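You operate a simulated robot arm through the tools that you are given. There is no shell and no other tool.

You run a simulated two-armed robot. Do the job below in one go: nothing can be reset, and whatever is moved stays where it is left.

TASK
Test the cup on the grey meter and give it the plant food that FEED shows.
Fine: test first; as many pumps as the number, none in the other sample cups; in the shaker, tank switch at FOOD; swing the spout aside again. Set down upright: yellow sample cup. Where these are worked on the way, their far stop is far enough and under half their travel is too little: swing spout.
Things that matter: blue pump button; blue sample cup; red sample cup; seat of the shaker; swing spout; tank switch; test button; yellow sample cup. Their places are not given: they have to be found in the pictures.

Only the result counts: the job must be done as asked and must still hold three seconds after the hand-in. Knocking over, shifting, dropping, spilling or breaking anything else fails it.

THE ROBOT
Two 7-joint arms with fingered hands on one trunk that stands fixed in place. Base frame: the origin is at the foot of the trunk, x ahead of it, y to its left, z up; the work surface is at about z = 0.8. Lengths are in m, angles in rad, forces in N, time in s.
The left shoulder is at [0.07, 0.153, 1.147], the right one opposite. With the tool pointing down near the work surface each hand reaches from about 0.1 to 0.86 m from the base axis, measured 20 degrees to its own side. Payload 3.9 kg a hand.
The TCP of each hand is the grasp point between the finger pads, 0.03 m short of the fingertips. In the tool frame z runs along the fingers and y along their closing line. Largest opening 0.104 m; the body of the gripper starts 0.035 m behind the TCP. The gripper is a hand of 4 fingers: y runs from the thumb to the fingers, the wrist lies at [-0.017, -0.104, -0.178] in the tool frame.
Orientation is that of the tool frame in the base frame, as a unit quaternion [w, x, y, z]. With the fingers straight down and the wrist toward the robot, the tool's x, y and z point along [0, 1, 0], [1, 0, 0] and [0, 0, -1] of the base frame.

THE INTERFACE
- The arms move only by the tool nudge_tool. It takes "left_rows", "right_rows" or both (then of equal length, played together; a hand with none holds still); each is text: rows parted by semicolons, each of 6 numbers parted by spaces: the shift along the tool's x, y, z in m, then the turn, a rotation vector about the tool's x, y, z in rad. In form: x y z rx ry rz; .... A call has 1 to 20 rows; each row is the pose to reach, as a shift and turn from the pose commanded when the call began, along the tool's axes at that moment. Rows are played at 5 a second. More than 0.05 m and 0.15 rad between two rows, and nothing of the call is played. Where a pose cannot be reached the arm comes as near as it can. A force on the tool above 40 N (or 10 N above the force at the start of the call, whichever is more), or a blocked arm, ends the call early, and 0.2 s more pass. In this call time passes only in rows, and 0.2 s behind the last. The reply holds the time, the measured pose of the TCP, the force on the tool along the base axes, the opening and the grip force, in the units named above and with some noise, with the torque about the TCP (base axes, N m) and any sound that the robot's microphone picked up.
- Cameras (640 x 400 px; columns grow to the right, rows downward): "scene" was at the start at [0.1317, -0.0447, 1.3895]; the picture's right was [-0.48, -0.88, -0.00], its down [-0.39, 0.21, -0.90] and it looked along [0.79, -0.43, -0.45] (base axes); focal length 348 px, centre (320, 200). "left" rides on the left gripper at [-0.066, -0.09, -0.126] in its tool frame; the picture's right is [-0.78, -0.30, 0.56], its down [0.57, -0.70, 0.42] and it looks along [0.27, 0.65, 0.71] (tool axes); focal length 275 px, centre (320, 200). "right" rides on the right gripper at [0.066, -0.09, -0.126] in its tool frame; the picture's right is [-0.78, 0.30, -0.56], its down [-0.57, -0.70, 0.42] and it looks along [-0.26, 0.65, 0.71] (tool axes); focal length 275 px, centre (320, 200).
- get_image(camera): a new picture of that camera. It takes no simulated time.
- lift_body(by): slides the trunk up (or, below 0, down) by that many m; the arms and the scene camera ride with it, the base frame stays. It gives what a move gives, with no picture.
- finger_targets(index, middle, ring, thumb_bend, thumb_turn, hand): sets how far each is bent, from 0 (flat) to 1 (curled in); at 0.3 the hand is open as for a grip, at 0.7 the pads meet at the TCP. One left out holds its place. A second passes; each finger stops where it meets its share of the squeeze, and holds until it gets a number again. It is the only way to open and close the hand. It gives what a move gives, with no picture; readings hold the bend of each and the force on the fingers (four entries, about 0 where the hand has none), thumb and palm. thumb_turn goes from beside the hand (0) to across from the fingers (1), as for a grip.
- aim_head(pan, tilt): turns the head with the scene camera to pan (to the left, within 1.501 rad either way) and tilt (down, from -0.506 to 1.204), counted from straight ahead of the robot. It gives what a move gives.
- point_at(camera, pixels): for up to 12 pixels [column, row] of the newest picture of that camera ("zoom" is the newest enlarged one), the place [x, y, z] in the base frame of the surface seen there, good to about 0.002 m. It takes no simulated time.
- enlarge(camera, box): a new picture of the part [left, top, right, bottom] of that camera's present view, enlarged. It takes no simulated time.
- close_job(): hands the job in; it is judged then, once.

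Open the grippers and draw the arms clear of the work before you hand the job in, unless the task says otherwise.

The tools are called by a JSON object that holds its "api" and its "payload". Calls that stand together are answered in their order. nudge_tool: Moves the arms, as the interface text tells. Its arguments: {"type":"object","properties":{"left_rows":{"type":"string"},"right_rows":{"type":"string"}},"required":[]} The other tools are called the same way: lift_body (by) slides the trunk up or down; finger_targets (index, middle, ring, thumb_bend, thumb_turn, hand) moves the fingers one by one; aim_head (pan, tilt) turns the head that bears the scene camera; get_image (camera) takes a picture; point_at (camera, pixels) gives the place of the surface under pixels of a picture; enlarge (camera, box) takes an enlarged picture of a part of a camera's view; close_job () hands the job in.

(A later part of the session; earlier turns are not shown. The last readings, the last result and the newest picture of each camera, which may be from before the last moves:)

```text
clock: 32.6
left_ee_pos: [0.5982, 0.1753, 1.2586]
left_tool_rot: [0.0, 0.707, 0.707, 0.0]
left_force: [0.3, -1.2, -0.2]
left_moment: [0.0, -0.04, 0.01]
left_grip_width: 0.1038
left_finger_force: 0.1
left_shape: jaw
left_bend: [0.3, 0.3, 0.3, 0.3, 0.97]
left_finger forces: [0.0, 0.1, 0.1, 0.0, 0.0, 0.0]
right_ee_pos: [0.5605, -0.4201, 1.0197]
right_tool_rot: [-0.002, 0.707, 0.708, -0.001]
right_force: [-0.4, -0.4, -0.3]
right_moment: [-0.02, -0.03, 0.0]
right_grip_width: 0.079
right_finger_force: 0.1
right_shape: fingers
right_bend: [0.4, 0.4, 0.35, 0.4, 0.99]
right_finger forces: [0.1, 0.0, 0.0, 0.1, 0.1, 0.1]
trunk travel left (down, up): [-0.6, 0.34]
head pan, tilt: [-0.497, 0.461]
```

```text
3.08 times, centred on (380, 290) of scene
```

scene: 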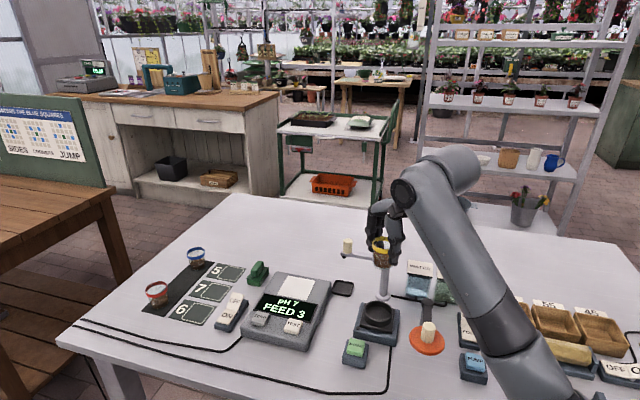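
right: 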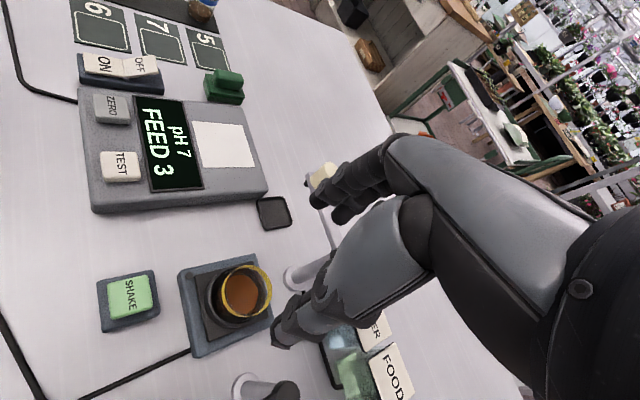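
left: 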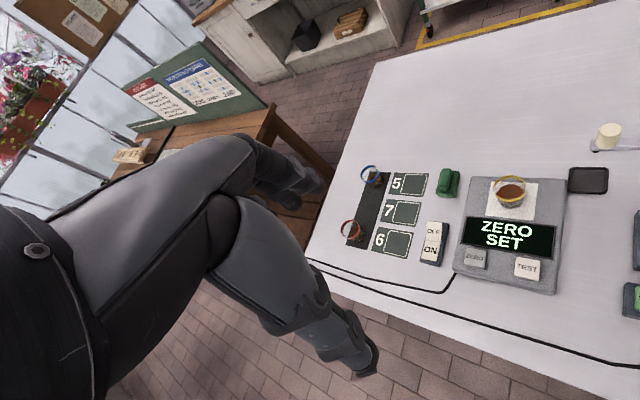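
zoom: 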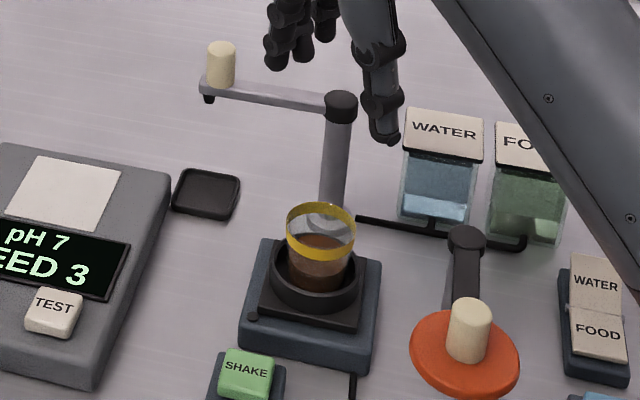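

The cup sits upright and centred in the ring. Next is the spout: I'll enlarge it from here and measure the knob top and the post cap.

{"api": "enlarge", "payload": {"camera": "scene", "box": [335, 230, 395, 280]}}

{"api": "point_at", "payload": {"camera": "scene", "pixels": [[347, 241], [347, 247], [344, 243], [351, 243], [385, 257], [380, 258], [390, 259], [365, 254], [385, 262]]}}

```text
8.00 times, centred on (365, 255) of scene
```

zoom: 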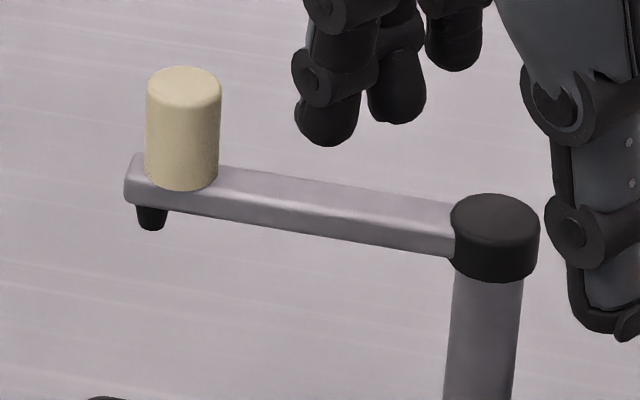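

```text
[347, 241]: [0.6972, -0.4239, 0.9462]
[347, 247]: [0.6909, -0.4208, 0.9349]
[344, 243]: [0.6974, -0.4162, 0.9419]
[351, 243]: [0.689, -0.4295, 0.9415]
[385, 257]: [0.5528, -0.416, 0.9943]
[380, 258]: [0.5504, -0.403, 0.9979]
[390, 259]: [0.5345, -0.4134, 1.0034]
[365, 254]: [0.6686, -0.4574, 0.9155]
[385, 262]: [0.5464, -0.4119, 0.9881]
```

{"api": "point_at", "payload": {"camera": "zoom", "pixels": [[184, 82], [160, 80], [210, 85], [184, 130], [495, 215], [460, 215], [530, 218], [495, 260], [140, 180], [150, 215], [220, 180], [440, 220]]}}

```text
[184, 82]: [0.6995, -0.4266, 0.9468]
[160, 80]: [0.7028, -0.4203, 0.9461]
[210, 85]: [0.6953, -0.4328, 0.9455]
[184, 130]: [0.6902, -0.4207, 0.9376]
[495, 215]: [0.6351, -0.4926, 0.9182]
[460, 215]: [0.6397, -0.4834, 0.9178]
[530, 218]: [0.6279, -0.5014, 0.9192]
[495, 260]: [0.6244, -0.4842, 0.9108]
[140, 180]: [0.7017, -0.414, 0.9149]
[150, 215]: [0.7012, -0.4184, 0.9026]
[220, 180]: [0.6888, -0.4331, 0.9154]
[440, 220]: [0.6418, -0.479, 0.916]
```

Knob centre is (0.699,-0.4265), top 0.946; post axis is (0.6345,-0.492); so the knob swings on a 0.092 m radius from 45° to about 135°. I'll move above the knob with the hand part open and look before lowering.

{"api": "nudge_tool", "payload": {"right_rows": "-0.002 0.035 0 0 0 0; -0.004 0.07 0 0 0 0; -0.006 0.105 0 0 0 0; -0.0075 0.1385 0 0 0 0; -0.0075 0.1385 0.02 0 0 0"}}

{"api": "get_image", "payload": {"camera": "right"}}

{"api": "enlarge", "payload": {"camera": "scene", "box": [310, 190, 420, 290]}}

```text
clock: 33.8
left_ee_pos: [0.5982, 0.1754, 1.2589]
left_tool_rot: [0.0, 0.707, 0.707, -0.001]
left_force: [0.5, -0.3, 0.4]
left_moment: [-0.02, -0.01, 0.04]
left_grip_width: 0.1038
left_finger_force: 0.0
left_shape: jaw
left_bend: [0.3, 0.3, 0.3, 0.3, 0.97]
left_finger forces: [0.0, 0.0, 0.1, 0.0, 0.0, 0.0]
right_ee_pos: [0.6981, -0.4249, 1.0]
right_tool_rot: [0.0, 0.706, 0.708, -0.001]
right_force: [-0.6, -0.6, 0.9]
right_moment: [0.03, 0.01, 0.01]
right_grip_width: 0.0791
right_finger_force: 0.1
right_shape: fingers
right_bend: [0.4, 0.4, 0.35, 0.4, 0.99]
right_finger forces: [0.0, 0.0, 0.1, 0.1, 0.0, 0.1]
trunk travel left (down, up): [-0.6, 0.34]
head pan, tilt: [-0.497, 0.461]
```

```text
taken
```

right: 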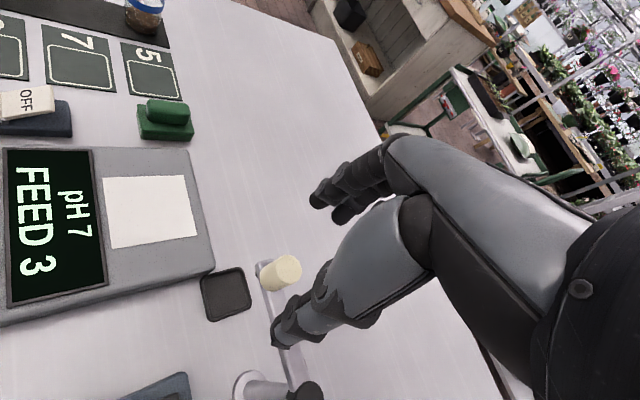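

```text
4.00 times, centred on (365, 240) of scene
```

zoom: 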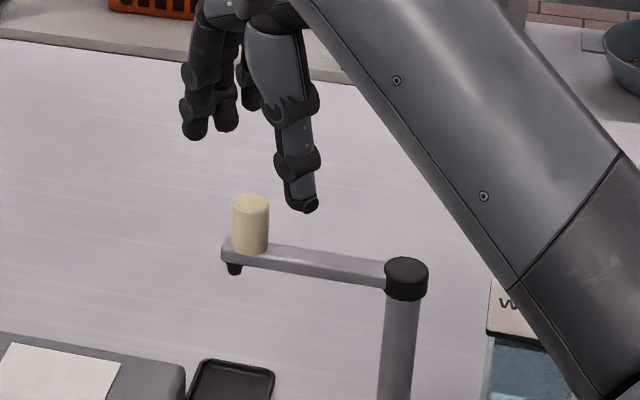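

The knob sits between thumb and fingers in the view. I'll lower 4.8 cm so the fingertips pass beside the knob but stay above the spout arm.

{"api": "nudge_tool", "payload": {"right_rows": "-0.001 0 0.02 0 0 0; -0.002 0 0.038 0 0 0; -0.002 0 0.048 0 0 0"}}

{"api": "finger_targets", "payload": {"hand": "right", "index": 0.57, "middle": 0.57, "thumb_bend": 0.57}}

{"api": "get_image", "payload": {"camera": "right"}}

{"api": "enlarge", "payload": {"camera": "scene", "box": [310, 190, 420, 290]}}

```text
clock: 34.6
left_ee_pos: [0.5984, 0.1768, 1.2585]
left_tool_rot: [0.0, 0.707, 0.707, 0.0]
left_force: [0.0, -0.9, -0.6]
left_moment: [-0.01, 0.04, 0.0]
left_grip_width: 0.1037
left_finger_force: 0.0
left_shape: jaw
left_bend: [0.3, 0.3, 0.3, 0.3, 0.97]
left_finger forces: [0.0, 0.0, 0.1, 0.0, 0.0, 0.1]
right_ee_pos: [0.698, -0.4283, 0.9509]
right_tool_rot: [-0.001, 0.706, 0.708, -0.002]
right_force: [-0.7, -0.3, -0.2]
right_moment: [0.0, 0.0, 0.0]
right_grip_width: 0.0791
right_finger_force: 0.1
right_shape: fingers
right_bend: [0.4, 0.4, 0.35, 0.4, 0.99]
right_finger forces: [0.1, 0.0, 0.1, 0.0, 0.0, 0.0]
trunk travel left (down, up): [-0.6, 0.34]
head pan, tilt: [-0.497, 0.461]
```

```text
clock: 35.6
left_ee_pos: [0.599, 0.176, 1.2598]
left_tool_rot: [0.0, 0.707, 0.707, 0.0]
left_force: [0.4, -0.3, 0.4]
left_moment: [-0.02, -0.02, 0.02]
left_grip_width: 0.1036
left_finger_force: 0.0
left_shape: jaw
left_bend: [0.3, 0.3, 0.3, 0.3, 0.97]
left_finger forces: [0.1, 0.0, 0.0, 0.0, 0.0, 0.1]
right_ee_pos: [0.6986, -0.4275, 0.9508]
right_tool_rot: [-0.001, 0.706, 0.708, 0.0]
right_force: [-0.2, -0.5, 0.1]
right_moment: [0.03, -0.03, 0.02]
right_grip_width: 0.0387
right_finger_force: 0.0
right_shape: fingers
right_bend: [0.56, 0.56, 0.35, 0.56, 1.0]
right_finger forces: [0.0, 0.0, 0.0, 0.1, 0.0, 0.1]
trunk travel left (down, up): [-0.6, 0.34]
head pan, tilt: [-0.497, 0.461]
```

```text
taken
```

right: 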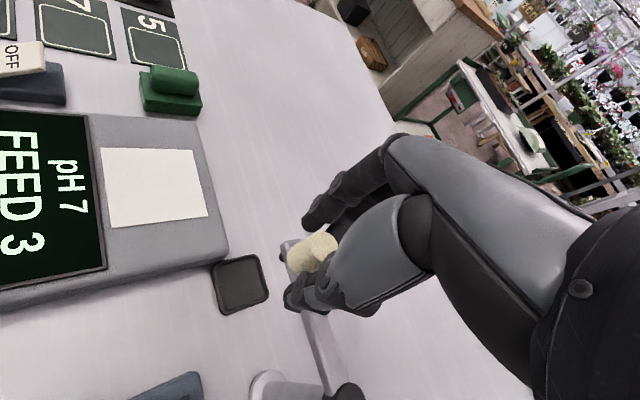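

```text
4.00 times, centred on (365, 240) of scene
```

zoom: 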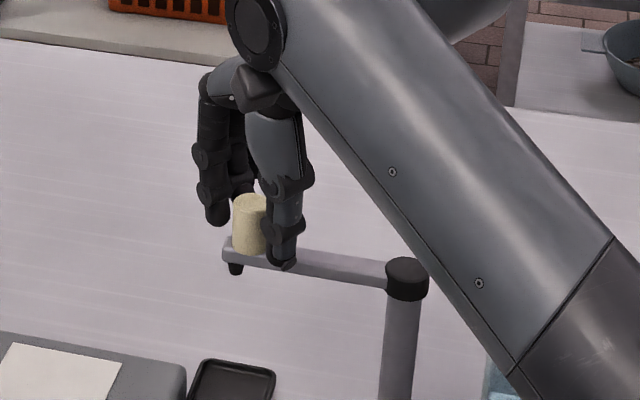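

The knob is caged between thumb and fingers. I'll narrow the cage a little and then swing along the arc to about 105°.

{"api": "finger_targets", "payload": {"hand": "right", "index": 0.6, "middle": 0.6, "thumb_bend": 0.6}}

{"api": "nudge_tool", "payload": {"right_rows": "0 -0.005 0 0 0 0; 0.0099 -0.0168 0 0 0 0; 0.0179 -0.0307 0 0 0 0; 0.0234 -0.0458 0 0 0 0; 0.0261 -0.0616 0 0 0 0; 0.0261 -0.0776 0 0 0 0; 0.0234 -0.0934 0 0 0 0"}}

{"api": "get_image", "payload": {"camera": "right"}}

{"api": "enlarge", "payload": {"camera": "scene", "box": [310, 210, 430, 330]}}

```text
clock: 36.6
left_ee_pos: [0.5983, 0.1764, 1.2588]
left_tool_rot: [0.0, 0.707, 0.707, 0.0]
left_force: [0.5, 0.2, 0.0]
left_moment: [-0.01, 0.03, -0.02]
left_grip_width: 0.1035
left_finger_force: 0.1
left_shape: jaw
left_bend: [0.3, 0.3, 0.3, 0.3, 0.97]
left_finger forces: [0.1, 0.0, 0.0, 0.1, 0.1, 0.1]
right_ee_pos: [0.6971, -0.4292, 0.9513]
right_tool_rot: [-0.002, 0.707, 0.707, -0.001]
right_force: [-0.5, -0.3, 0.3]
right_moment: [-0.01, 0.02, 0.01]
right_grip_width: 0.0285
right_finger_force: 0.0
right_shape: fingers
right_bend: [0.6, 0.6, 0.35, 0.6, 1.0]
right_finger forces: [0.0, 0.1, 0.0, 0.0, 0.0, 0.0]
trunk travel left (down, up): [-0.6, 0.34]
head pan, tilt: [-0.497, 0.461]
```

```text
clock: 38.2
left_ee_pos: [0.5981, 0.1757, 1.2595]
left_tool_rot: [-0.001, 0.707, 0.707, -0.001]
left_force: [0.7, -0.2, 0.3]
left_moment: [-0.01, -0.01, -0.02]
left_grip_width: 0.1036
left_finger_force: 0.1
left_shape: jaw
left_bend: [0.3, 0.3, 0.3, 0.3, 0.97]
left_finger forces: [0.0, 0.0, 0.1, 0.0, 0.0, 0.1]
right_ee_pos: [0.6034, -0.4067, 0.9519]
right_tool_rot: [-0.001, 0.707, 0.707, 0.0]
right_force: [-0.8, -0.2, -0.4]
right_moment: [0.0, 0.01, -0.01]
right_grip_width: 0.0286
right_finger_force: 0.1
right_shape: fingers
right_bend: [0.6, 0.6, 0.35, 0.6, 1.0]
right_finger forces: [0.0, 0.0, 0.0, 0.0, 0.1, 0.0]
trunk travel left (down, up): [-0.6, 0.34]
head pan, tilt: [-0.497, 0.461]
```

```text
taken
```

right: 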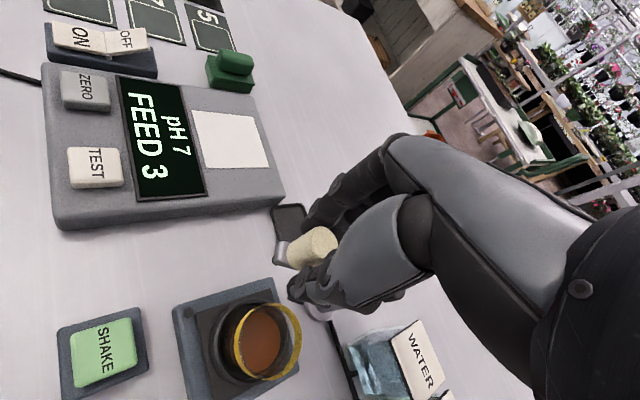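

```text
3.33 times, centred on (370, 270) of scene
```

zoom: 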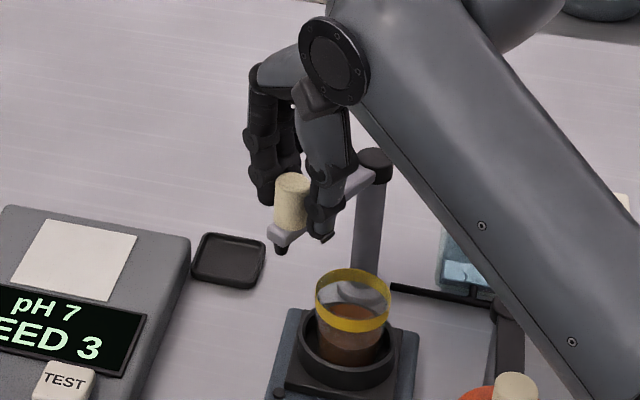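

The spout swings along with the hand. I'll go on along the arc to about 137°, where the stop should be.

{"api": "nudge_tool", "payload": {"right_rows": "-0.0055 -0.0151 0 0 0 0; -0.0135 -0.029 0 0 0 0; -0.0238 -0.0413 0 0 0 0; -0.027 -0.044 0 0 0 0"}}

{"api": "get_image", "payload": {"camera": "right"}}

{"api": "enlarge", "payload": {"camera": "scene", "box": [320, 230, 430, 340]}}

```text
clock: 39.2
left_ee_pos: [0.5997, 0.1778, 1.2591]
left_tool_rot: [0.0, 0.706, 0.708, 0.0]
left_force: [-0.3, 0.9, 0.2]
left_moment: [0.04, -0.02, 0.03]
left_grip_width: 0.1039
left_finger_force: 0.1
left_shape: jaw
left_bend: [0.3, 0.3, 0.3, 0.3, 0.97]
left_finger forces: [0.1, 0.1, 0.0, 0.0, 0.1, 0.0]
right_ee_pos: [0.5623, -0.4326, 0.9523]
right_tool_rot: [-0.001, 0.706, 0.708, -0.003]
right_force: [1.1, 1.9, 0.2]
right_moment: [0.05, -0.01, 0.03]
right_grip_width: 0.0305
right_finger_force: 0.9
right_shape: fingers
right_bend: [0.58, 0.6, 0.35, 0.6, 1.0]
right_finger forces: [1.8, 0.1, 0.0, 0.0, 0.0, 0.0]
trunk travel left (down, up): [-0.6, 0.34]
head pan, tilt: [-0.497, 0.461]
```

```text
taken
```

right: 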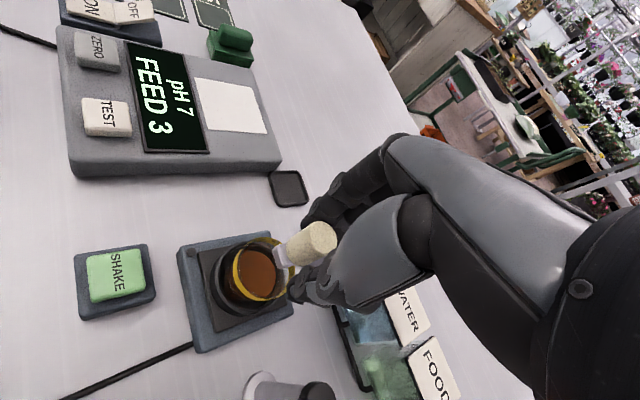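

```text
3.64 times, centred on (375, 285) of scene
```

zoom: 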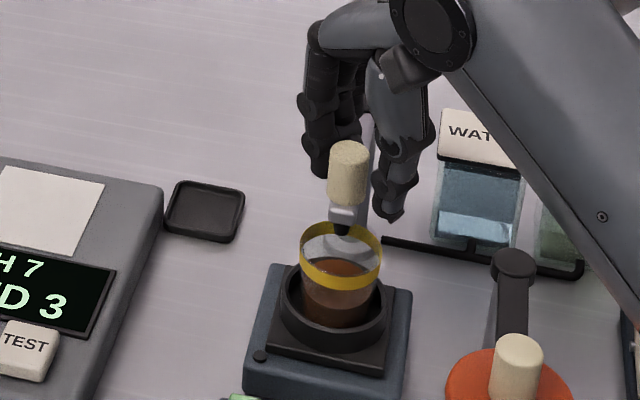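

The nozzle appears over the cup; the knob is at the left edge of the cage touching the index. I'll measure the knob and nozzle.

{"api": "point_at", "payload": {"camera": "zoom", "pixels": [[348, 150], [335, 150], [360, 150], [345, 190], [343, 228], [343, 215], [340, 250], [300, 255], [380, 250], [320, 170], [368, 170]]}}

{"api": "point_at", "payload": {"camera": "right", "pixels": [[320, 237], [330, 228], [318, 252], [283, 258], [292, 285], [262, 262], [240, 255], [268, 245], [270, 298]]}}

{"api": "enlarge", "payload": {"camera": "right", "box": [210, 190, 350, 320]}}

```text
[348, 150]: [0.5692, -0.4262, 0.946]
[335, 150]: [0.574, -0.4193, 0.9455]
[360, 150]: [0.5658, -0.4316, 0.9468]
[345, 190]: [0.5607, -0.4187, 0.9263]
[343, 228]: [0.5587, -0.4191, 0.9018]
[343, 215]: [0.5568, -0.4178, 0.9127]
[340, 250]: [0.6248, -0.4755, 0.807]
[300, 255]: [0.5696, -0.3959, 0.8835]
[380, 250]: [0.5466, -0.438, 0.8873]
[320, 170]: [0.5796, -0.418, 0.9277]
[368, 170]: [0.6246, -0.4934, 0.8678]
```

```text
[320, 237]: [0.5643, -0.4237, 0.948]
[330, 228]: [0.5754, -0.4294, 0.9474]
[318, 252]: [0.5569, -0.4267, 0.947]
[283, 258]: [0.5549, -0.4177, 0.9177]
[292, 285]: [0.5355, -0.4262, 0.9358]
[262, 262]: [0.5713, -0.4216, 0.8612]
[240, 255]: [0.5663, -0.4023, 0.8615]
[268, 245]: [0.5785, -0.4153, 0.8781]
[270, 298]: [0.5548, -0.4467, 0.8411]
```

```text
3.08 times, centred on (280, 255) of right
```

zoom: 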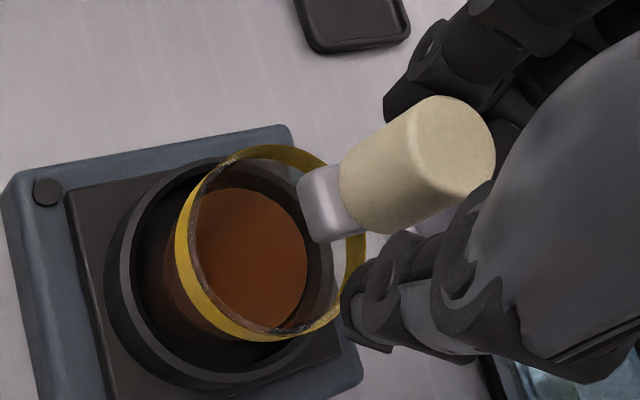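

The knob is at 135° from the post and the nozzle is about over the seat centre. I'll push slightly more to make sure it is at its stop.

{"api": "nudge_tool", "payload": {"right_rows": "0 -0.004 0 0 0 0; -0.001 -0.008 0 0 0 0"}}

{"api": "enlarge", "payload": {"camera": "scene", "box": [320, 230, 430, 340]}}

{"api": "point_at", "payload": {"camera": "zoom", "pixels": [[348, 150], [335, 150], [360, 150], [343, 228], [346, 155]]}}

```text
clock: 39.8
left_ee_pos: [0.5995, 0.1772, 1.2587]
left_tool_rot: [0.0, 0.707, 0.707, 0.0]
left_force: [-0.8, -0.4, -0.1]
left_moment: [0.01, 0.01, 0.01]
left_grip_width: 0.1037
left_finger_force: 0.0
left_shape: jaw
left_bend: [0.3, 0.3, 0.3, 0.3, 0.97]
left_finger forces: [0.0, 0.1, 0.1, 0.0, 0.0, 0.0]
right_ee_pos: [0.5546, -0.4322, 0.9513]
right_tool_rot: [-0.001, 0.706, 0.708, -0.001]
right_force: [6.8, 1.9, 3.1]
right_moment: [0.09, -0.25, 0.01]
right_grip_width: 0.0371
right_finger_force: 3.9
right_shape: fingers
right_bend: [0.53, 0.6, 0.35, 0.6, 1.0]
right_finger forces: [7.3, 0.0, 0.0, 0.0, 0.0, 0.0]
trunk travel left (down, up): [-0.6, 0.34]
head pan, tilt: [-0.497, 0.461]
```

```text
3.64 times, centred on (375, 285) of scene
```

zoom: 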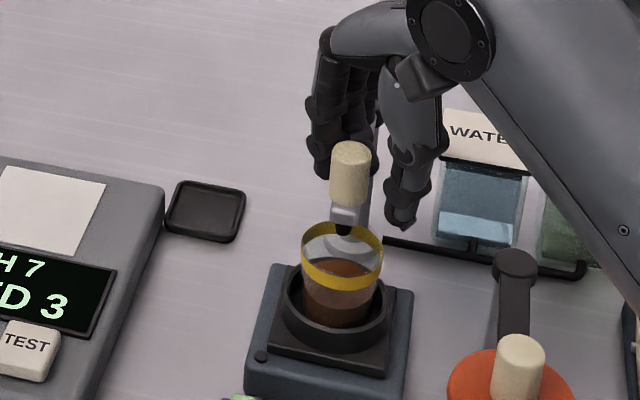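

```text
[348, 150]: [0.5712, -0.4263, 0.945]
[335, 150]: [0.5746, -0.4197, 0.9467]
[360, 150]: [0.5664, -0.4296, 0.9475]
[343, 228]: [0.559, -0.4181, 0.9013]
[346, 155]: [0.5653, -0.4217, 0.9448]
```

The knob did not move while the force rose to 7 N, so the spout is at its far stop. I'll back off, open the fingers and rise straight up.

{"api": "nudge_tool", "payload": {"right_rows": "0 0.005 0 0 0 0; 0 0.01 0 0 0 0"}}

{"api": "finger_targets", "payload": {"hand": "right", "index": 0.42, "middle": 0.42, "thumb_bend": 0.42}}

{"api": "nudge_tool", "payload": {"right_rows": "0 0 -0.02 0 0 0; 0 0 -0.05 0 0 0; 0 0 -0.08 0 0 0"}}

{"api": "enlarge", "payload": {"camera": "scene", "box": [320, 220, 430, 340]}}

{"api": "get_image", "payload": {"camera": "right"}}

```text
clock: 40.4
left_ee_pos: [0.6, 0.1759, 1.2604]
left_tool_rot: [0.0, 0.707, 0.707, 0.001]
left_force: [-0.4, -0.1, -0.3]
left_moment: [0.01, -0.01, 0.0]
left_grip_width: 0.1037
left_finger_force: 0.0
left_shape: jaw
left_bend: [0.3, 0.3, 0.3, 0.3, 0.97]
left_finger forces: [0.0, 0.1, 0.0, 0.1, 0.0, 0.1]
right_ee_pos: [0.5628, -0.435, 0.9509]
right_tool_rot: [-0.002, 0.707, 0.707, -0.003]
right_force: [0.5, 0.9, 0.2]
right_moment: [0.02, -0.04, -0.02]
right_grip_width: 0.0307
right_finger_force: 0.8
right_shape: fingers
right_bend: [0.58, 0.6, 0.35, 0.6, 1.0]
right_finger forces: [1.4, 0.7, 0.1, 0.0, 0.0, 0.0]
trunk travel left (down, up): [-0.6, 0.34]
head pan, tilt: [-0.497, 0.461]
```

```text
clock: 41.4
left_ee_pos: [0.5989, 0.1761, 1.2588]
left_tool_rot: [0.0, 0.707, 0.707, 0.0]
left_force: [0.5, 0.1, -0.6]
left_moment: [0.0, 0.03, -0.01]
left_grip_width: 0.1038
left_finger_force: 0.0
left_shape: jaw
left_bend: [0.3, 0.3, 0.3, 0.3, 0.97]
left_finger forces: [0.0, 0.1, 0.1, 0.1, 0.0, 0.1]
right_ee_pos: [0.5626, -0.4348, 0.9506]
right_tool_rot: [-0.002, 0.706, 0.708, -0.001]
right_force: [-1.0, -1.2, 0.3]
right_moment: [0.0, -0.01, -0.01]
right_grip_width: 0.0736
right_finger_force: 0.1
right_shape: fingers
right_bend: [0.42, 0.42, 0.35, 0.42, 0.99]
right_finger forces: [0.1, 0.1, 0.1, 0.0, 0.0, 0.0]
trunk travel left (down, up): [-0.6, 0.34]
head pan, tilt: [-0.497, 0.461]
```

```text
clock: 42.2
left_ee_pos: [0.5991, 0.1761, 1.2584]
left_tool_rot: [0.001, 0.707, 0.708, 0.001]
left_force: [-0.1, 0.2, 0.4]
left_moment: [-0.01, 0.03, 0.01]
left_grip_width: 0.1034
left_finger_force: 0.1
left_shape: jaw
left_bend: [0.3, 0.3, 0.3, 0.3, 0.97]
left_finger forces: [0.0, 0.1, 0.0, 0.0, 0.0, 0.1]
right_ee_pos: [0.5632, -0.4343, 1.0307]
right_tool_rot: [-0.001, 0.706, 0.708, -0.001]
right_force: [0.2, -0.1, -0.5]
right_moment: [0.04, -0.01, 0.01]
right_grip_width: 0.074
right_finger_force: 0.1
right_shape: fingers
right_bend: [0.42, 0.42, 0.35, 0.42, 0.99]
right_finger forces: [0.0, 0.0, 0.0, 0.0, 0.0, 0.0]
trunk travel left (down, up): [-0.6, 0.34]
head pan, tilt: [-0.497, 0.461]
```

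```text
3.33 times, centred on (375, 280) of scene
```

zoom: 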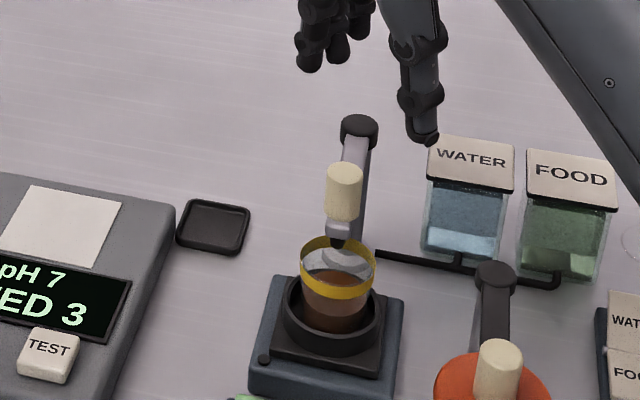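

```text
taken
```

right: 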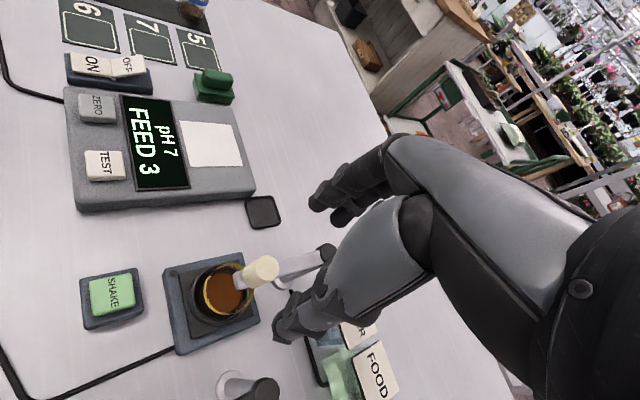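

The spout stays over the cup and the switch is at FOOD. I'll make the pointing shape and go above the pump button at (0.382,-0.511).

{"api": "finger_targets", "payload": {"hand": "right", "index": 0.6, "middle": 1.0, "ring": 1.0, "thumb_bend": 0.3}}

{"api": "nudge_tool", "payload": {"right_rows": "-0.017 -0.04 0 0 0 0; -0.034 -0.08 0 0 0 0; -0.051 -0.12 0 0 0 0; -0.068 -0.16 0 0 0 0; -0.085 -0.2 0 0 0 0; -0.085 -0.201 0.04 0 0 0; -0.085 -0.201 0.08 0 0 0; -0.085 -0.201 0.11 0 0 0"}}

{"api": "get_image", "payload": {"camera": "right"}}

{"api": "enlarge", "payload": {"camera": "scene", "box": [410, 280, 550, 400]}}

```text
clock: 43.2
left_ee_pos: [0.5978, 0.1767, 1.2595]
left_tool_rot: [0.0, 0.707, 0.707, 0.001]
left_force: [0.3, 0.1, 0.3]
left_moment: [-0.02, 0.0, -0.05]
left_grip_width: 0.1039
left_finger_force: 0.0
left_shape: jaw
left_bend: [0.3, 0.3, 0.3, 0.3, 0.97]
left_finger forces: [0.0, 0.0, 0.0, 0.0, 0.0, 0.0]
right_ee_pos: [0.5627, -0.4331, 1.0311]
right_tool_rot: [-0.001, 0.707, 0.707, -0.001]
right_force: [-0.2, 0.1, -0.4]
right_moment: [-0.02, -0.02, 0.02]
right_grip_width: 0.0661
right_finger_force: 0.0
right_shape: fingers
right_bend: [0.6, 1.0, 1.0, 0.3, 0.97]
right_finger forces: [0.0, 0.0, 0.0, 0.0, 0.0, 0.0]
trunk travel left (down, up): [-0.6, 0.34]
head pan, tilt: [-0.497, 0.461]
```

```text
clock: 45.0
left_ee_pos: [0.5986, 0.1759, 1.2594]
left_tool_rot: [0.0, 0.707, 0.707, 0.0]
left_force: [-0.4, 0.4, 0.8]
left_moment: [0.0, 0.06, 0.04]
left_grip_width: 0.1035
left_finger_force: 0.1
left_shape: jaw
left_bend: [0.3, 0.3, 0.3, 0.3, 0.97]
left_finger forces: [0.0, 0.1, 0.1, 0.0, 0.0, 0.1]
right_ee_pos: [0.3618, -0.5198, 0.9227]
right_tool_rot: [0.0, 0.706, 0.708, -0.002]
right_force: [0.0, -1.2, 0.1]
right_moment: [-0.05, 0.03, 0.02]
right_grip_width: 0.0663
right_finger_force: 0.1
right_shape: fingers
right_bend: [0.6, 1.0, 1.0, 0.3, 0.97]
right_finger forces: [0.0, 0.0, 0.1, 0.0, 0.0, 0.0]
trunk travel left (down, up): [-0.6, 0.34]
head pan, tilt: [-0.497, 0.461]
```

```text
taken
```

right: 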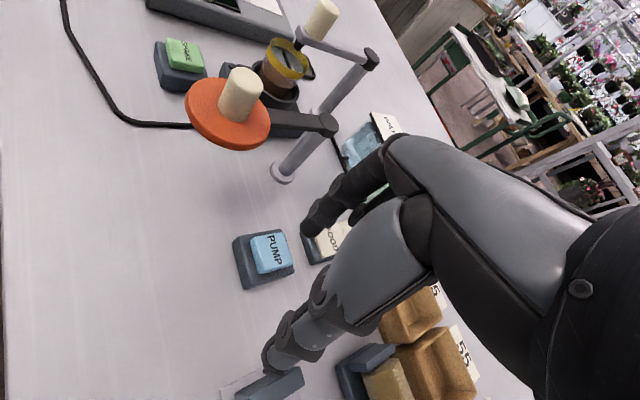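

```text
3.33 times, centred on (480, 340) of scene
```

zoom: 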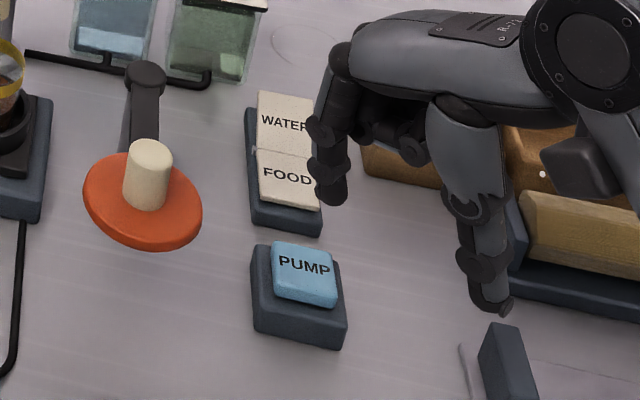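

The index is above the pump, but the thumb comes near the grey block at the bottom. I'll measure that block, the thumb and the tip.

{"api": "point_at", "payload": {"camera": "zoom", "pixels": [[500, 335], [485, 345], [515, 390], [462, 360], [490, 305], [333, 198], [325, 185], [305, 268], [275, 262], [335, 275], [300, 255], [310, 295]]}}

{"api": "enlarge", "payload": {"camera": "right", "box": [200, 170, 360, 400]}}

{"api": "point_at", "payload": {"camera": "right", "pixels": [[262, 385], [300, 372], [240, 390], [268, 365], [270, 253], [308, 230], [313, 218], [255, 250], [283, 258], [265, 270], [275, 235], [222, 385]]}}

```text
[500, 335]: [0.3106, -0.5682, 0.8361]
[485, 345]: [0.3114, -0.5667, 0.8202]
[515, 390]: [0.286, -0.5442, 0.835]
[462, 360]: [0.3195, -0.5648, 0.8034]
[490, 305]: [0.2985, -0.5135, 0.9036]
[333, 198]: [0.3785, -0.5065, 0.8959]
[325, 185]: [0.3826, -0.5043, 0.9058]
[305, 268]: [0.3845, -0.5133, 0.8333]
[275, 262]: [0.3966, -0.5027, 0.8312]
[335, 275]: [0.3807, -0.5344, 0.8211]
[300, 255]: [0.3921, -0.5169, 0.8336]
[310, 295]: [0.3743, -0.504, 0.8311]
```

```text
1.74 times, centred on (280, 285) of right
```

zoom: 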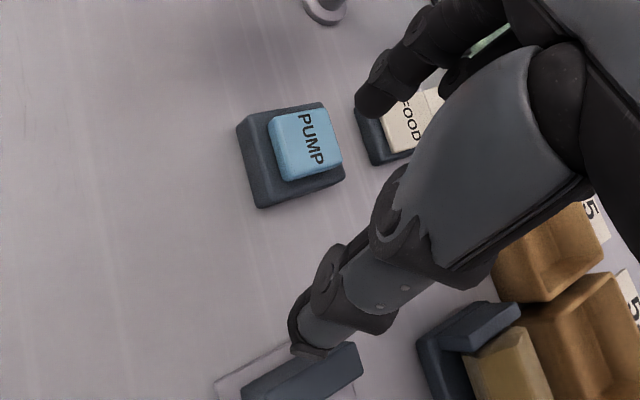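

```text
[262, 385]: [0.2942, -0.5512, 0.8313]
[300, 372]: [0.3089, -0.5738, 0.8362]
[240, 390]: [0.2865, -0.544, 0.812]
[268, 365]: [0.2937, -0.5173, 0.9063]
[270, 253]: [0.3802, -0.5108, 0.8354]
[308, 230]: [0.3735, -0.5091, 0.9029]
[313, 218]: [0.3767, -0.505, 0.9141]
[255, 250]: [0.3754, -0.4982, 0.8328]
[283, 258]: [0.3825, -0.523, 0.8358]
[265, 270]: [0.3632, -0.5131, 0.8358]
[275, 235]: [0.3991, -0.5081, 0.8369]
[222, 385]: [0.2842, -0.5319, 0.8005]
```

The tip is centred on the pump button and the thumb clears the block by about 1 cm. I'll lower to just above the button.

{"api": "nudge_tool", "payload": {"right_rows": "0 0 0.02 0 0 0; 0 0 0.038 0 0 0; 0 0 0.047 0 0 0"}}

{"api": "enlarge", "payload": {"camera": "right", "box": [200, 170, 360, 400]}}

{"api": "enlarge", "payload": {"camera": "scene", "box": [430, 300, 550, 400]}}

```text
clock: 45.8
left_ee_pos: [0.5977, 0.1758, 1.2593]
left_tool_rot: [0.0, 0.707, 0.707, 0.0]
left_force: [-0.8, -0.5, 0.0]
left_moment: [0.02, 0.01, -0.01]
left_grip_width: 0.1038
left_finger_force: 0.0
left_shape: jaw
left_bend: [0.3, 0.3, 0.3, 0.3, 0.97]
left_finger forces: [0.0, 0.0, 0.1, 0.0, 0.1, 0.0]
right_ee_pos: [0.3613, -0.52, 0.8754]
right_tool_rot: [0.0, 0.706, 0.708, -0.001]
right_force: [-0.2, 0.2, -0.5]
right_moment: [0.01, 0.02, 0.05]
right_grip_width: 0.0658
right_finger_force: 0.0
right_shape: fingers
right_bend: [0.6, 1.0, 1.0, 0.3, 0.97]
right_finger forces: [0.1, 0.0, 0.0, 0.1, 0.1, 0.0]
trunk travel left (down, up): [-0.6, 0.34]
head pan, tilt: [-0.497, 0.461]
```

```text
1.74 times, centred on (280, 285) of right
```

zoom: 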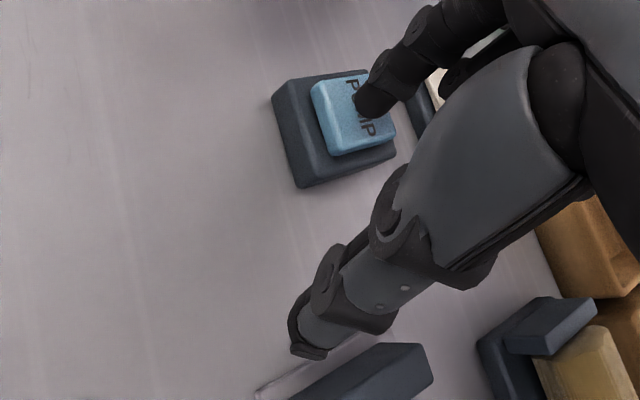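

```text
4.00 times, centred on (490, 350) of scene
```

zoom: 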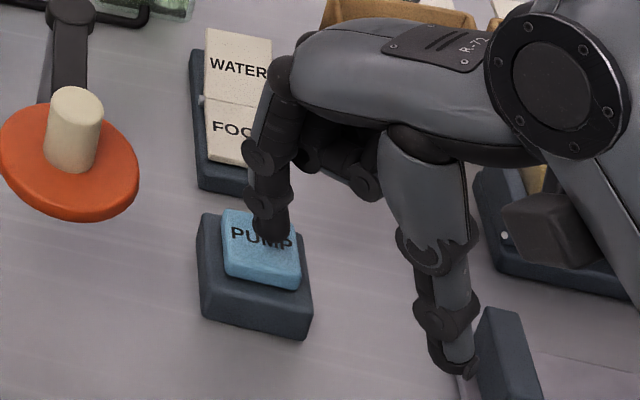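

The tip sits over the button. First pump: I'll press down in small steps and listen for the click.

{"api": "nudge_tool", "payload": {"right_rows": "0 0 0.005 0 0 0; 0 0 0.009 0 0 0; 0 0 0.012 0 0 0; 0 0 0.0145 0 0 0"}}

{"api": "enlarge", "payload": {"camera": "scene", "box": [430, 300, 550, 400]}}

{"api": "enlarge", "payload": {"camera": "scene", "box": [330, 240, 480, 350]}}

```text
clock: 46.8
left_ee_pos: [0.5981, 0.1759, 1.2596]
left_tool_rot: [0.0, 0.707, 0.707, 0.0]
left_force: [0.0, 0.3, 0.3]
left_moment: [0.02, 0.01, 0.02]
left_grip_width: 0.1033
left_finger_force: 0.1
left_shape: jaw
left_bend: [0.3, 0.3, 0.3, 0.3, 0.97]
left_finger forces: [0.1, 0.0, 0.0, 0.1, 0.0, 0.0]
right_ee_pos: [0.3615, -0.5188, 0.8602]
right_tool_rot: [0.0, 0.707, 0.708, -0.001]
right_force: [1.4, -2.5, 3.9]
right_moment: [0.01, -0.09, -0.05]
right_grip_width: 0.0661
right_finger_force: 2.7
right_shape: fingers
right_bend: [0.6, 1.0, 1.0, 0.3, 0.97]
right_finger forces: [4.2, 0.0, 0.0, 0.0, 0.0, 0.0]
trunk travel left (down, up): [-0.6, 0.34]
head pan, tilt: [-0.497, 0.461]
heard: click
```

```text
4.00 times, centred on (490, 350) of scene
```

zoom: 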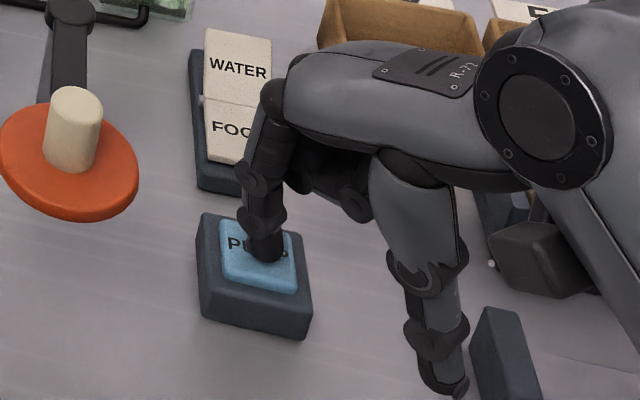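

```text
3.64 times, centred on (405, 295) of scene
```

zoom: 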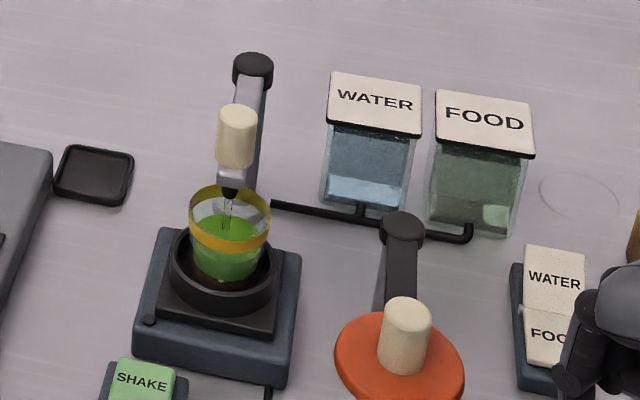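

Click heard and green food ran into the cup: pump one. I'll release the button fully and look at whether the flow stopped.

{"api": "nudge_tool", "payload": {"right_rows": "0 0 -0.005 0 0 0; 0 0 -0.01 0 0 0; 0 0 -0.0145 0 0 0; 0 0 -0.0145 0 0 0; 0 0 -0.0145 0 0 0"}}

{"api": "enlarge", "payload": {"camera": "scene", "box": [330, 240, 480, 350]}}

{"api": "enlarge", "payload": {"camera": "scene", "box": [430, 300, 550, 400]}}

```text
clock: 48.0
left_ee_pos: [0.5987, 0.1774, 1.2585]
left_tool_rot: [0.0, 0.707, 0.707, 0.0]
left_force: [0.2, 0.1, -0.2]
left_moment: [-0.02, -0.02, 0.01]
left_grip_width: 0.1033
left_finger_force: 0.0
left_shape: jaw
left_bend: [0.3, 0.3, 0.3, 0.3, 0.97]
left_finger forces: [0.1, 0.0, 0.1, 0.0, 0.1, 0.0]
right_ee_pos: [0.361, -0.5186, 0.8759]
right_tool_rot: [-0.002, 0.706, 0.708, -0.001]
right_force: [-0.4, -0.2, -0.5]
right_moment: [-0.02, -0.01, 0.0]
right_grip_width: 0.0663
right_finger_force: 0.2
right_shape: fingers
right_bend: [0.6, 1.0, 1.0, 0.3, 0.97]
right_finger forces: [0.0, 0.0, 0.0, 0.0, 0.1, 0.1]
trunk travel left (down, up): [-0.6, 0.34]
head pan, tilt: [-0.497, 0.461]
```

```text
3.64 times, centred on (405, 295) of scene
```

zoom: 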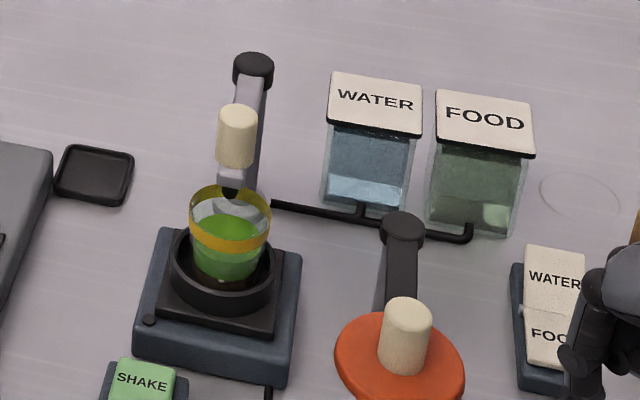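

```text
4.00 times, centred on (490, 350) of scene
```

zoom: 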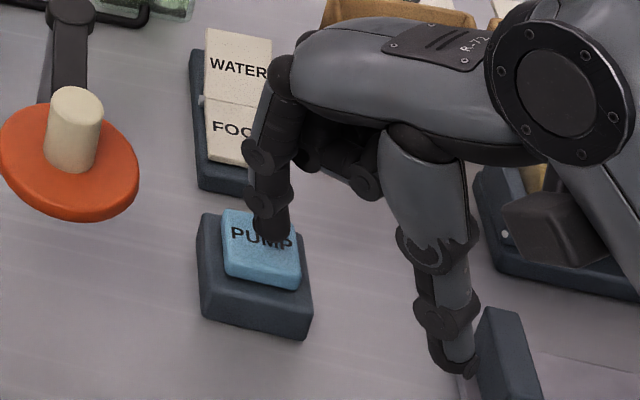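

The flow has stopped, the button is back up, and the level is well below the rim. Second pump: same press.

{"api": "nudge_tool", "payload": {"right_rows": "0 0 0.005 0 0 0; 0 0 0.009 0 0 0; 0 0 0.012 0 0 0; 0 0 0.0145 0 0 0"}}

{"api": "enlarge", "payload": {"camera": "scene", "box": [330, 240, 480, 350]}}

```text
clock: 49.0
left_ee_pos: [0.5973, 0.1771, 1.259]
left_tool_rot: [0.0, 0.707, 0.707, 0.0]
left_force: [-0.4, 0.8, 0.0]
left_moment: [0.0, 0.0, -0.02]
left_grip_width: 0.1038
left_finger_force: 0.1
left_shape: jaw
left_bend: [0.3, 0.3, 0.3, 0.3, 0.97]
left_finger forces: [0.0, 0.0, 0.0, 0.0, 0.1, 0.0]
right_ee_pos: [0.3609, -0.5191, 0.8604]
right_tool_rot: [0.001, 0.707, 0.707, 0.001]
right_force: [1.1, -0.8, 3.5]
right_moment: [-0.01, -0.13, -0.02]
right_grip_width: 0.0661
right_finger_force: 2.3
right_shape: fingers
right_bend: [0.6, 1.0, 1.0, 0.3, 0.97]
right_finger forces: [4.4, 0.0, 0.1, 0.0, 0.0, 0.0]
trunk travel left (down, up): [-0.6, 0.34]
head pan, tilt: [-0.497, 0.461]
heard: click
```

```text
3.64 times, centred on (405, 295) of scene
```

zoom: 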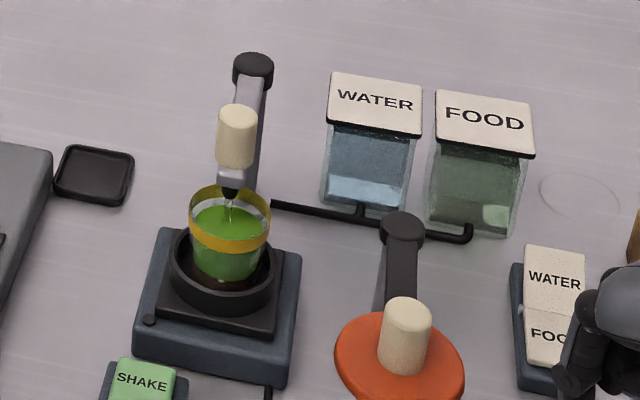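

Second click, and the level rose. I'll release fully again and wait a moment.

{"api": "nudge_tool", "payload": {"right_rows": "0 0 -0.005 0 0 0; 0 0 -0.01 0 0 0; 0 0 -0.0145 0 0 0; 0 0 -0.0145 0 0 0; 0 0 -0.0145 0 0 0"}}

{"api": "enlarge", "payload": {"camera": "scene", "box": [330, 240, 480, 350]}}

```text
clock: 50.2
left_ee_pos: [0.5989, 0.177, 1.258]
left_tool_rot: [0.0, 0.707, 0.707, -0.001]
left_force: [0.0, 1.2, 0.1]
left_moment: [0.0, -0.03, -0.05]
left_grip_width: 0.1036
left_finger_force: 0.0
left_shape: jaw
left_bend: [0.3, 0.3, 0.3, 0.3, 0.97]
left_finger forces: [0.0, 0.1, 0.0, 0.0, 0.0, 0.0]
right_ee_pos: [0.3615, -0.5197, 0.8756]
right_tool_rot: [0.0, 0.707, 0.708, 0.0]
right_force: [-0.1, -0.5, 0.4]
right_moment: [-0.01, 0.0, 0.02]
right_grip_width: 0.0661
right_finger_force: 0.0
right_shape: fingers
right_bend: [0.6, 1.0, 1.0, 0.3, 0.97]
right_finger forces: [0.1, 0.0, 0.0, 0.0, 0.0, 0.1]
trunk travel left (down, up): [-0.6, 0.34]
head pan, tilt: [-0.497, 0.461]
```

```text
3.64 times, centred on (405, 295) of scene
```

zoom: 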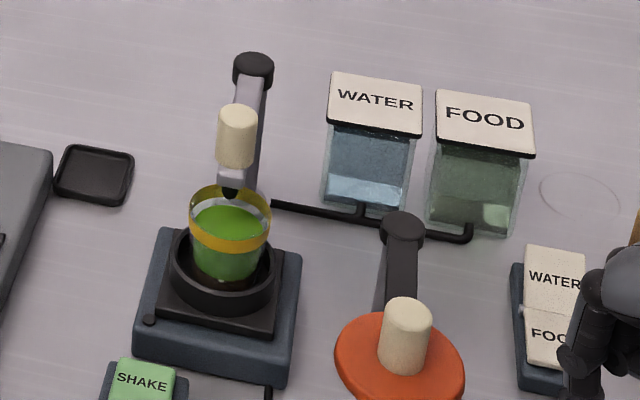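

The level is still below the rim and the flow stopped. Third and last pump.

{"api": "nudge_tool", "payload": {"right_rows": "0 0 0.005 0 0 0; 0 0 0.009 0 0 0; 0 0 0.012 0 0 0; 0 0 0.0145 0 0 0"}}

{"api": "enlarge", "payload": {"camera": "scene", "box": [330, 240, 480, 350]}}

```text
clock: 51.2
left_ee_pos: [0.5988, 0.1767, 1.2587]
left_tool_rot: [0.0, 0.707, 0.708, 0.0]
left_force: [0.5, 0.5, -0.4]
left_moment: [0.01, 0.01, -0.03]
left_grip_width: 0.1037
left_finger_force: 0.1
left_shape: jaw
left_bend: [0.3, 0.3, 0.3, 0.3, 0.97]
left_finger forces: [0.1, 0.1, 0.0, 0.0, 0.1, 0.0]
right_ee_pos: [0.3612, -0.5182, 0.8614]
right_tool_rot: [0.001, 0.707, 0.707, -0.001]
right_force: [-0.3, -1.4, 4.1]
right_moment: [0.05, -0.13, 0.0]
right_grip_width: 0.0661
right_finger_force: 1.8
right_shape: fingers
right_bend: [0.6, 1.0, 1.0, 0.3, 0.97]
right_finger forces: [4.3, 0.0, 0.0, 0.0, 0.1, 0.0]
trunk travel left (down, up): [-0.6, 0.34]
head pan, tilt: [-0.497, 0.461]
heard: click
```

```text
3.64 times, centred on (405, 295) of scene
```

zoom: 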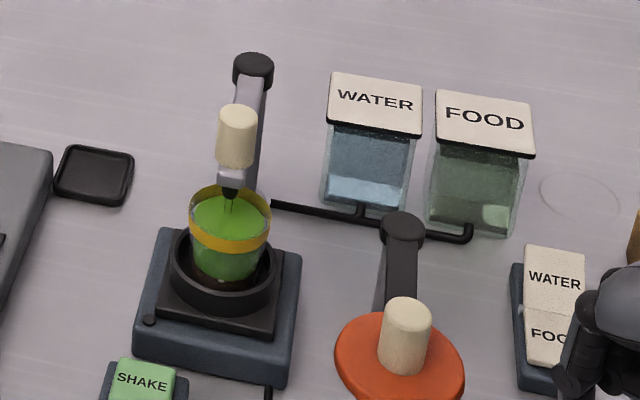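

Third click; the cup holds three doses with the level below the rim. I'll lift off the button straight up to z≈1.03.

{"api": "nudge_tool", "payload": {"right_rows": "0 0 -0.01 0 0 0; 0 0 -0.03 0 0 0; 0 0 -0.07 0 0 0; 0 0 -0.11 0 0 0; 0 0 -0.15 0 0 0; 0 0 -0.17 0 0 0"}}

{"api": "finger_targets", "payload": {"hand": "right", "index": 0.4, "middle": 0.4, "ring": 0.35, "thumb_bend": 0.4, "thumb_turn": 1.0}}

{"api": "nudge_tool", "payload": {"right_rows": "0.0185 0.0415 0 0 0 0; 0.037 0.083 0 0 0 0; 0.0555 0.1245 0 0 0 0; 0.074 0.166 0 0 0 0; 0.0915 0.2065 0 0 0 0"}}

{"api": "get_image", "payload": {"camera": "right"}}

{"api": "enlarge", "payload": {"camera": "scene", "box": [320, 210, 430, 340]}}

```text
clock: 52.6
left_ee_pos: [0.5996, 0.1757, 1.2591]
left_tool_rot: [0.001, 0.707, 0.707, 0.0]
left_force: [0.7, 0.0, 0.4]
left_moment: [0.0, -0.02, -0.03]
left_grip_width: 0.1035
left_finger_force: 0.0
left_shape: jaw
left_bend: [0.3, 0.3, 0.3, 0.3, 0.97]
left_finger forces: [0.0, 0.0, 0.0, 0.0, 0.1, 0.0]
right_ee_pos: [0.362, -0.52, 1.0303]
right_tool_rot: [-0.001, 0.706, 0.709, -0.001]
right_force: [1.0, -0.1, 0.6]
right_moment: [0.01, -0.02, 0.02]
right_grip_width: 0.0659
right_finger_force: 0.1
right_shape: fingers
right_bend: [0.6, 1.0, 1.0, 0.3, 0.97]
right_finger forces: [0.1, 0.1, 0.0, 0.0, 0.1, 0.0]
trunk travel left (down, up): [-0.6, 0.34]
head pan, tilt: [-0.497, 0.461]
```

```text
clock: 53.6
left_ee_pos: [0.5989, 0.1766, 1.2595]
left_tool_rot: [0.0, 0.707, 0.707, -0.001]
left_force: [0.3, -0.1, 0.4]
left_moment: [-0.04, 0.03, 0.02]
left_grip_width: 0.1036
left_finger_force: 0.0
left_shape: jaw
left_bend: [0.3, 0.3, 0.3, 0.3, 0.97]
left_finger forces: [0.0, 0.0, 0.0, 0.0, 0.0, 0.0]
right_ee_pos: [0.3626, -0.5195, 1.031]
right_tool_rot: [-0.002, 0.707, 0.707, -0.001]
right_force: [0.5, 0.0, 0.5]
right_moment: [0.0, 0.0, 0.02]
right_grip_width: 0.0797
right_finger_force: 0.1
right_shape: fingers
right_bend: [0.4, 0.4, 0.35, 0.4, 0.99]
right_finger forces: [0.1, 0.1, 0.1, 0.1, 0.0, 0.0]
trunk travel left (down, up): [-0.6, 0.34]
head pan, tilt: [-0.497, 0.461]
```

```text
clock: 54.8
left_ee_pos: [0.6005, 0.178, 1.2581]
left_tool_rot: [-0.001, 0.706, 0.708, 0.0]
left_force: [0.1, 0.8, 0.5]
left_moment: [0.0, -0.01, 0.01]
left_grip_width: 0.1036
left_finger_force: 0.1
left_shape: jaw
left_bend: [0.3, 0.3, 0.3, 0.3, 0.97]
left_finger forces: [0.1, 0.0, 0.1, 0.1, 0.0, 0.0]
right_ee_pos: [0.5703, -0.4261, 1.0281]
right_tool_rot: [-0.001, 0.707, 0.708, -0.003]
right_force: [0.9, 0.4, -0.1]
right_moment: [0.03, 0.01, 0.0]
right_grip_width: 0.0799
right_finger_force: 0.0
right_shape: fingers
right_bend: [0.4, 0.4, 0.35, 0.4, 0.99]
right_finger forces: [0.1, 0.0, 0.0, 0.0, 0.0, 0.0]
trunk travel left (down, up): [-0.6, 0.34]
head pan, tilt: [-0.497, 0.461]
```

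```text
taken
```

right: 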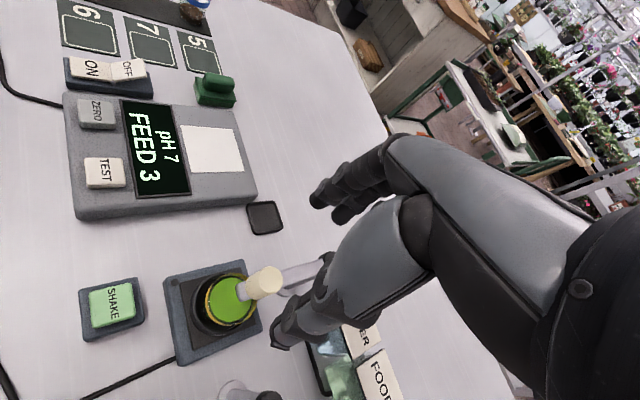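

```text
3.08 times, centred on (375, 275) of scene
```

zoom: 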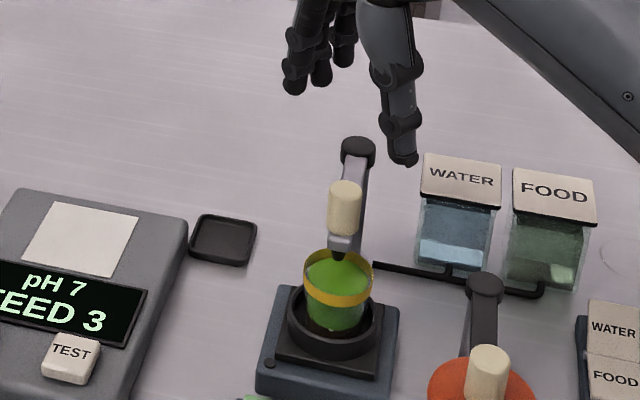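

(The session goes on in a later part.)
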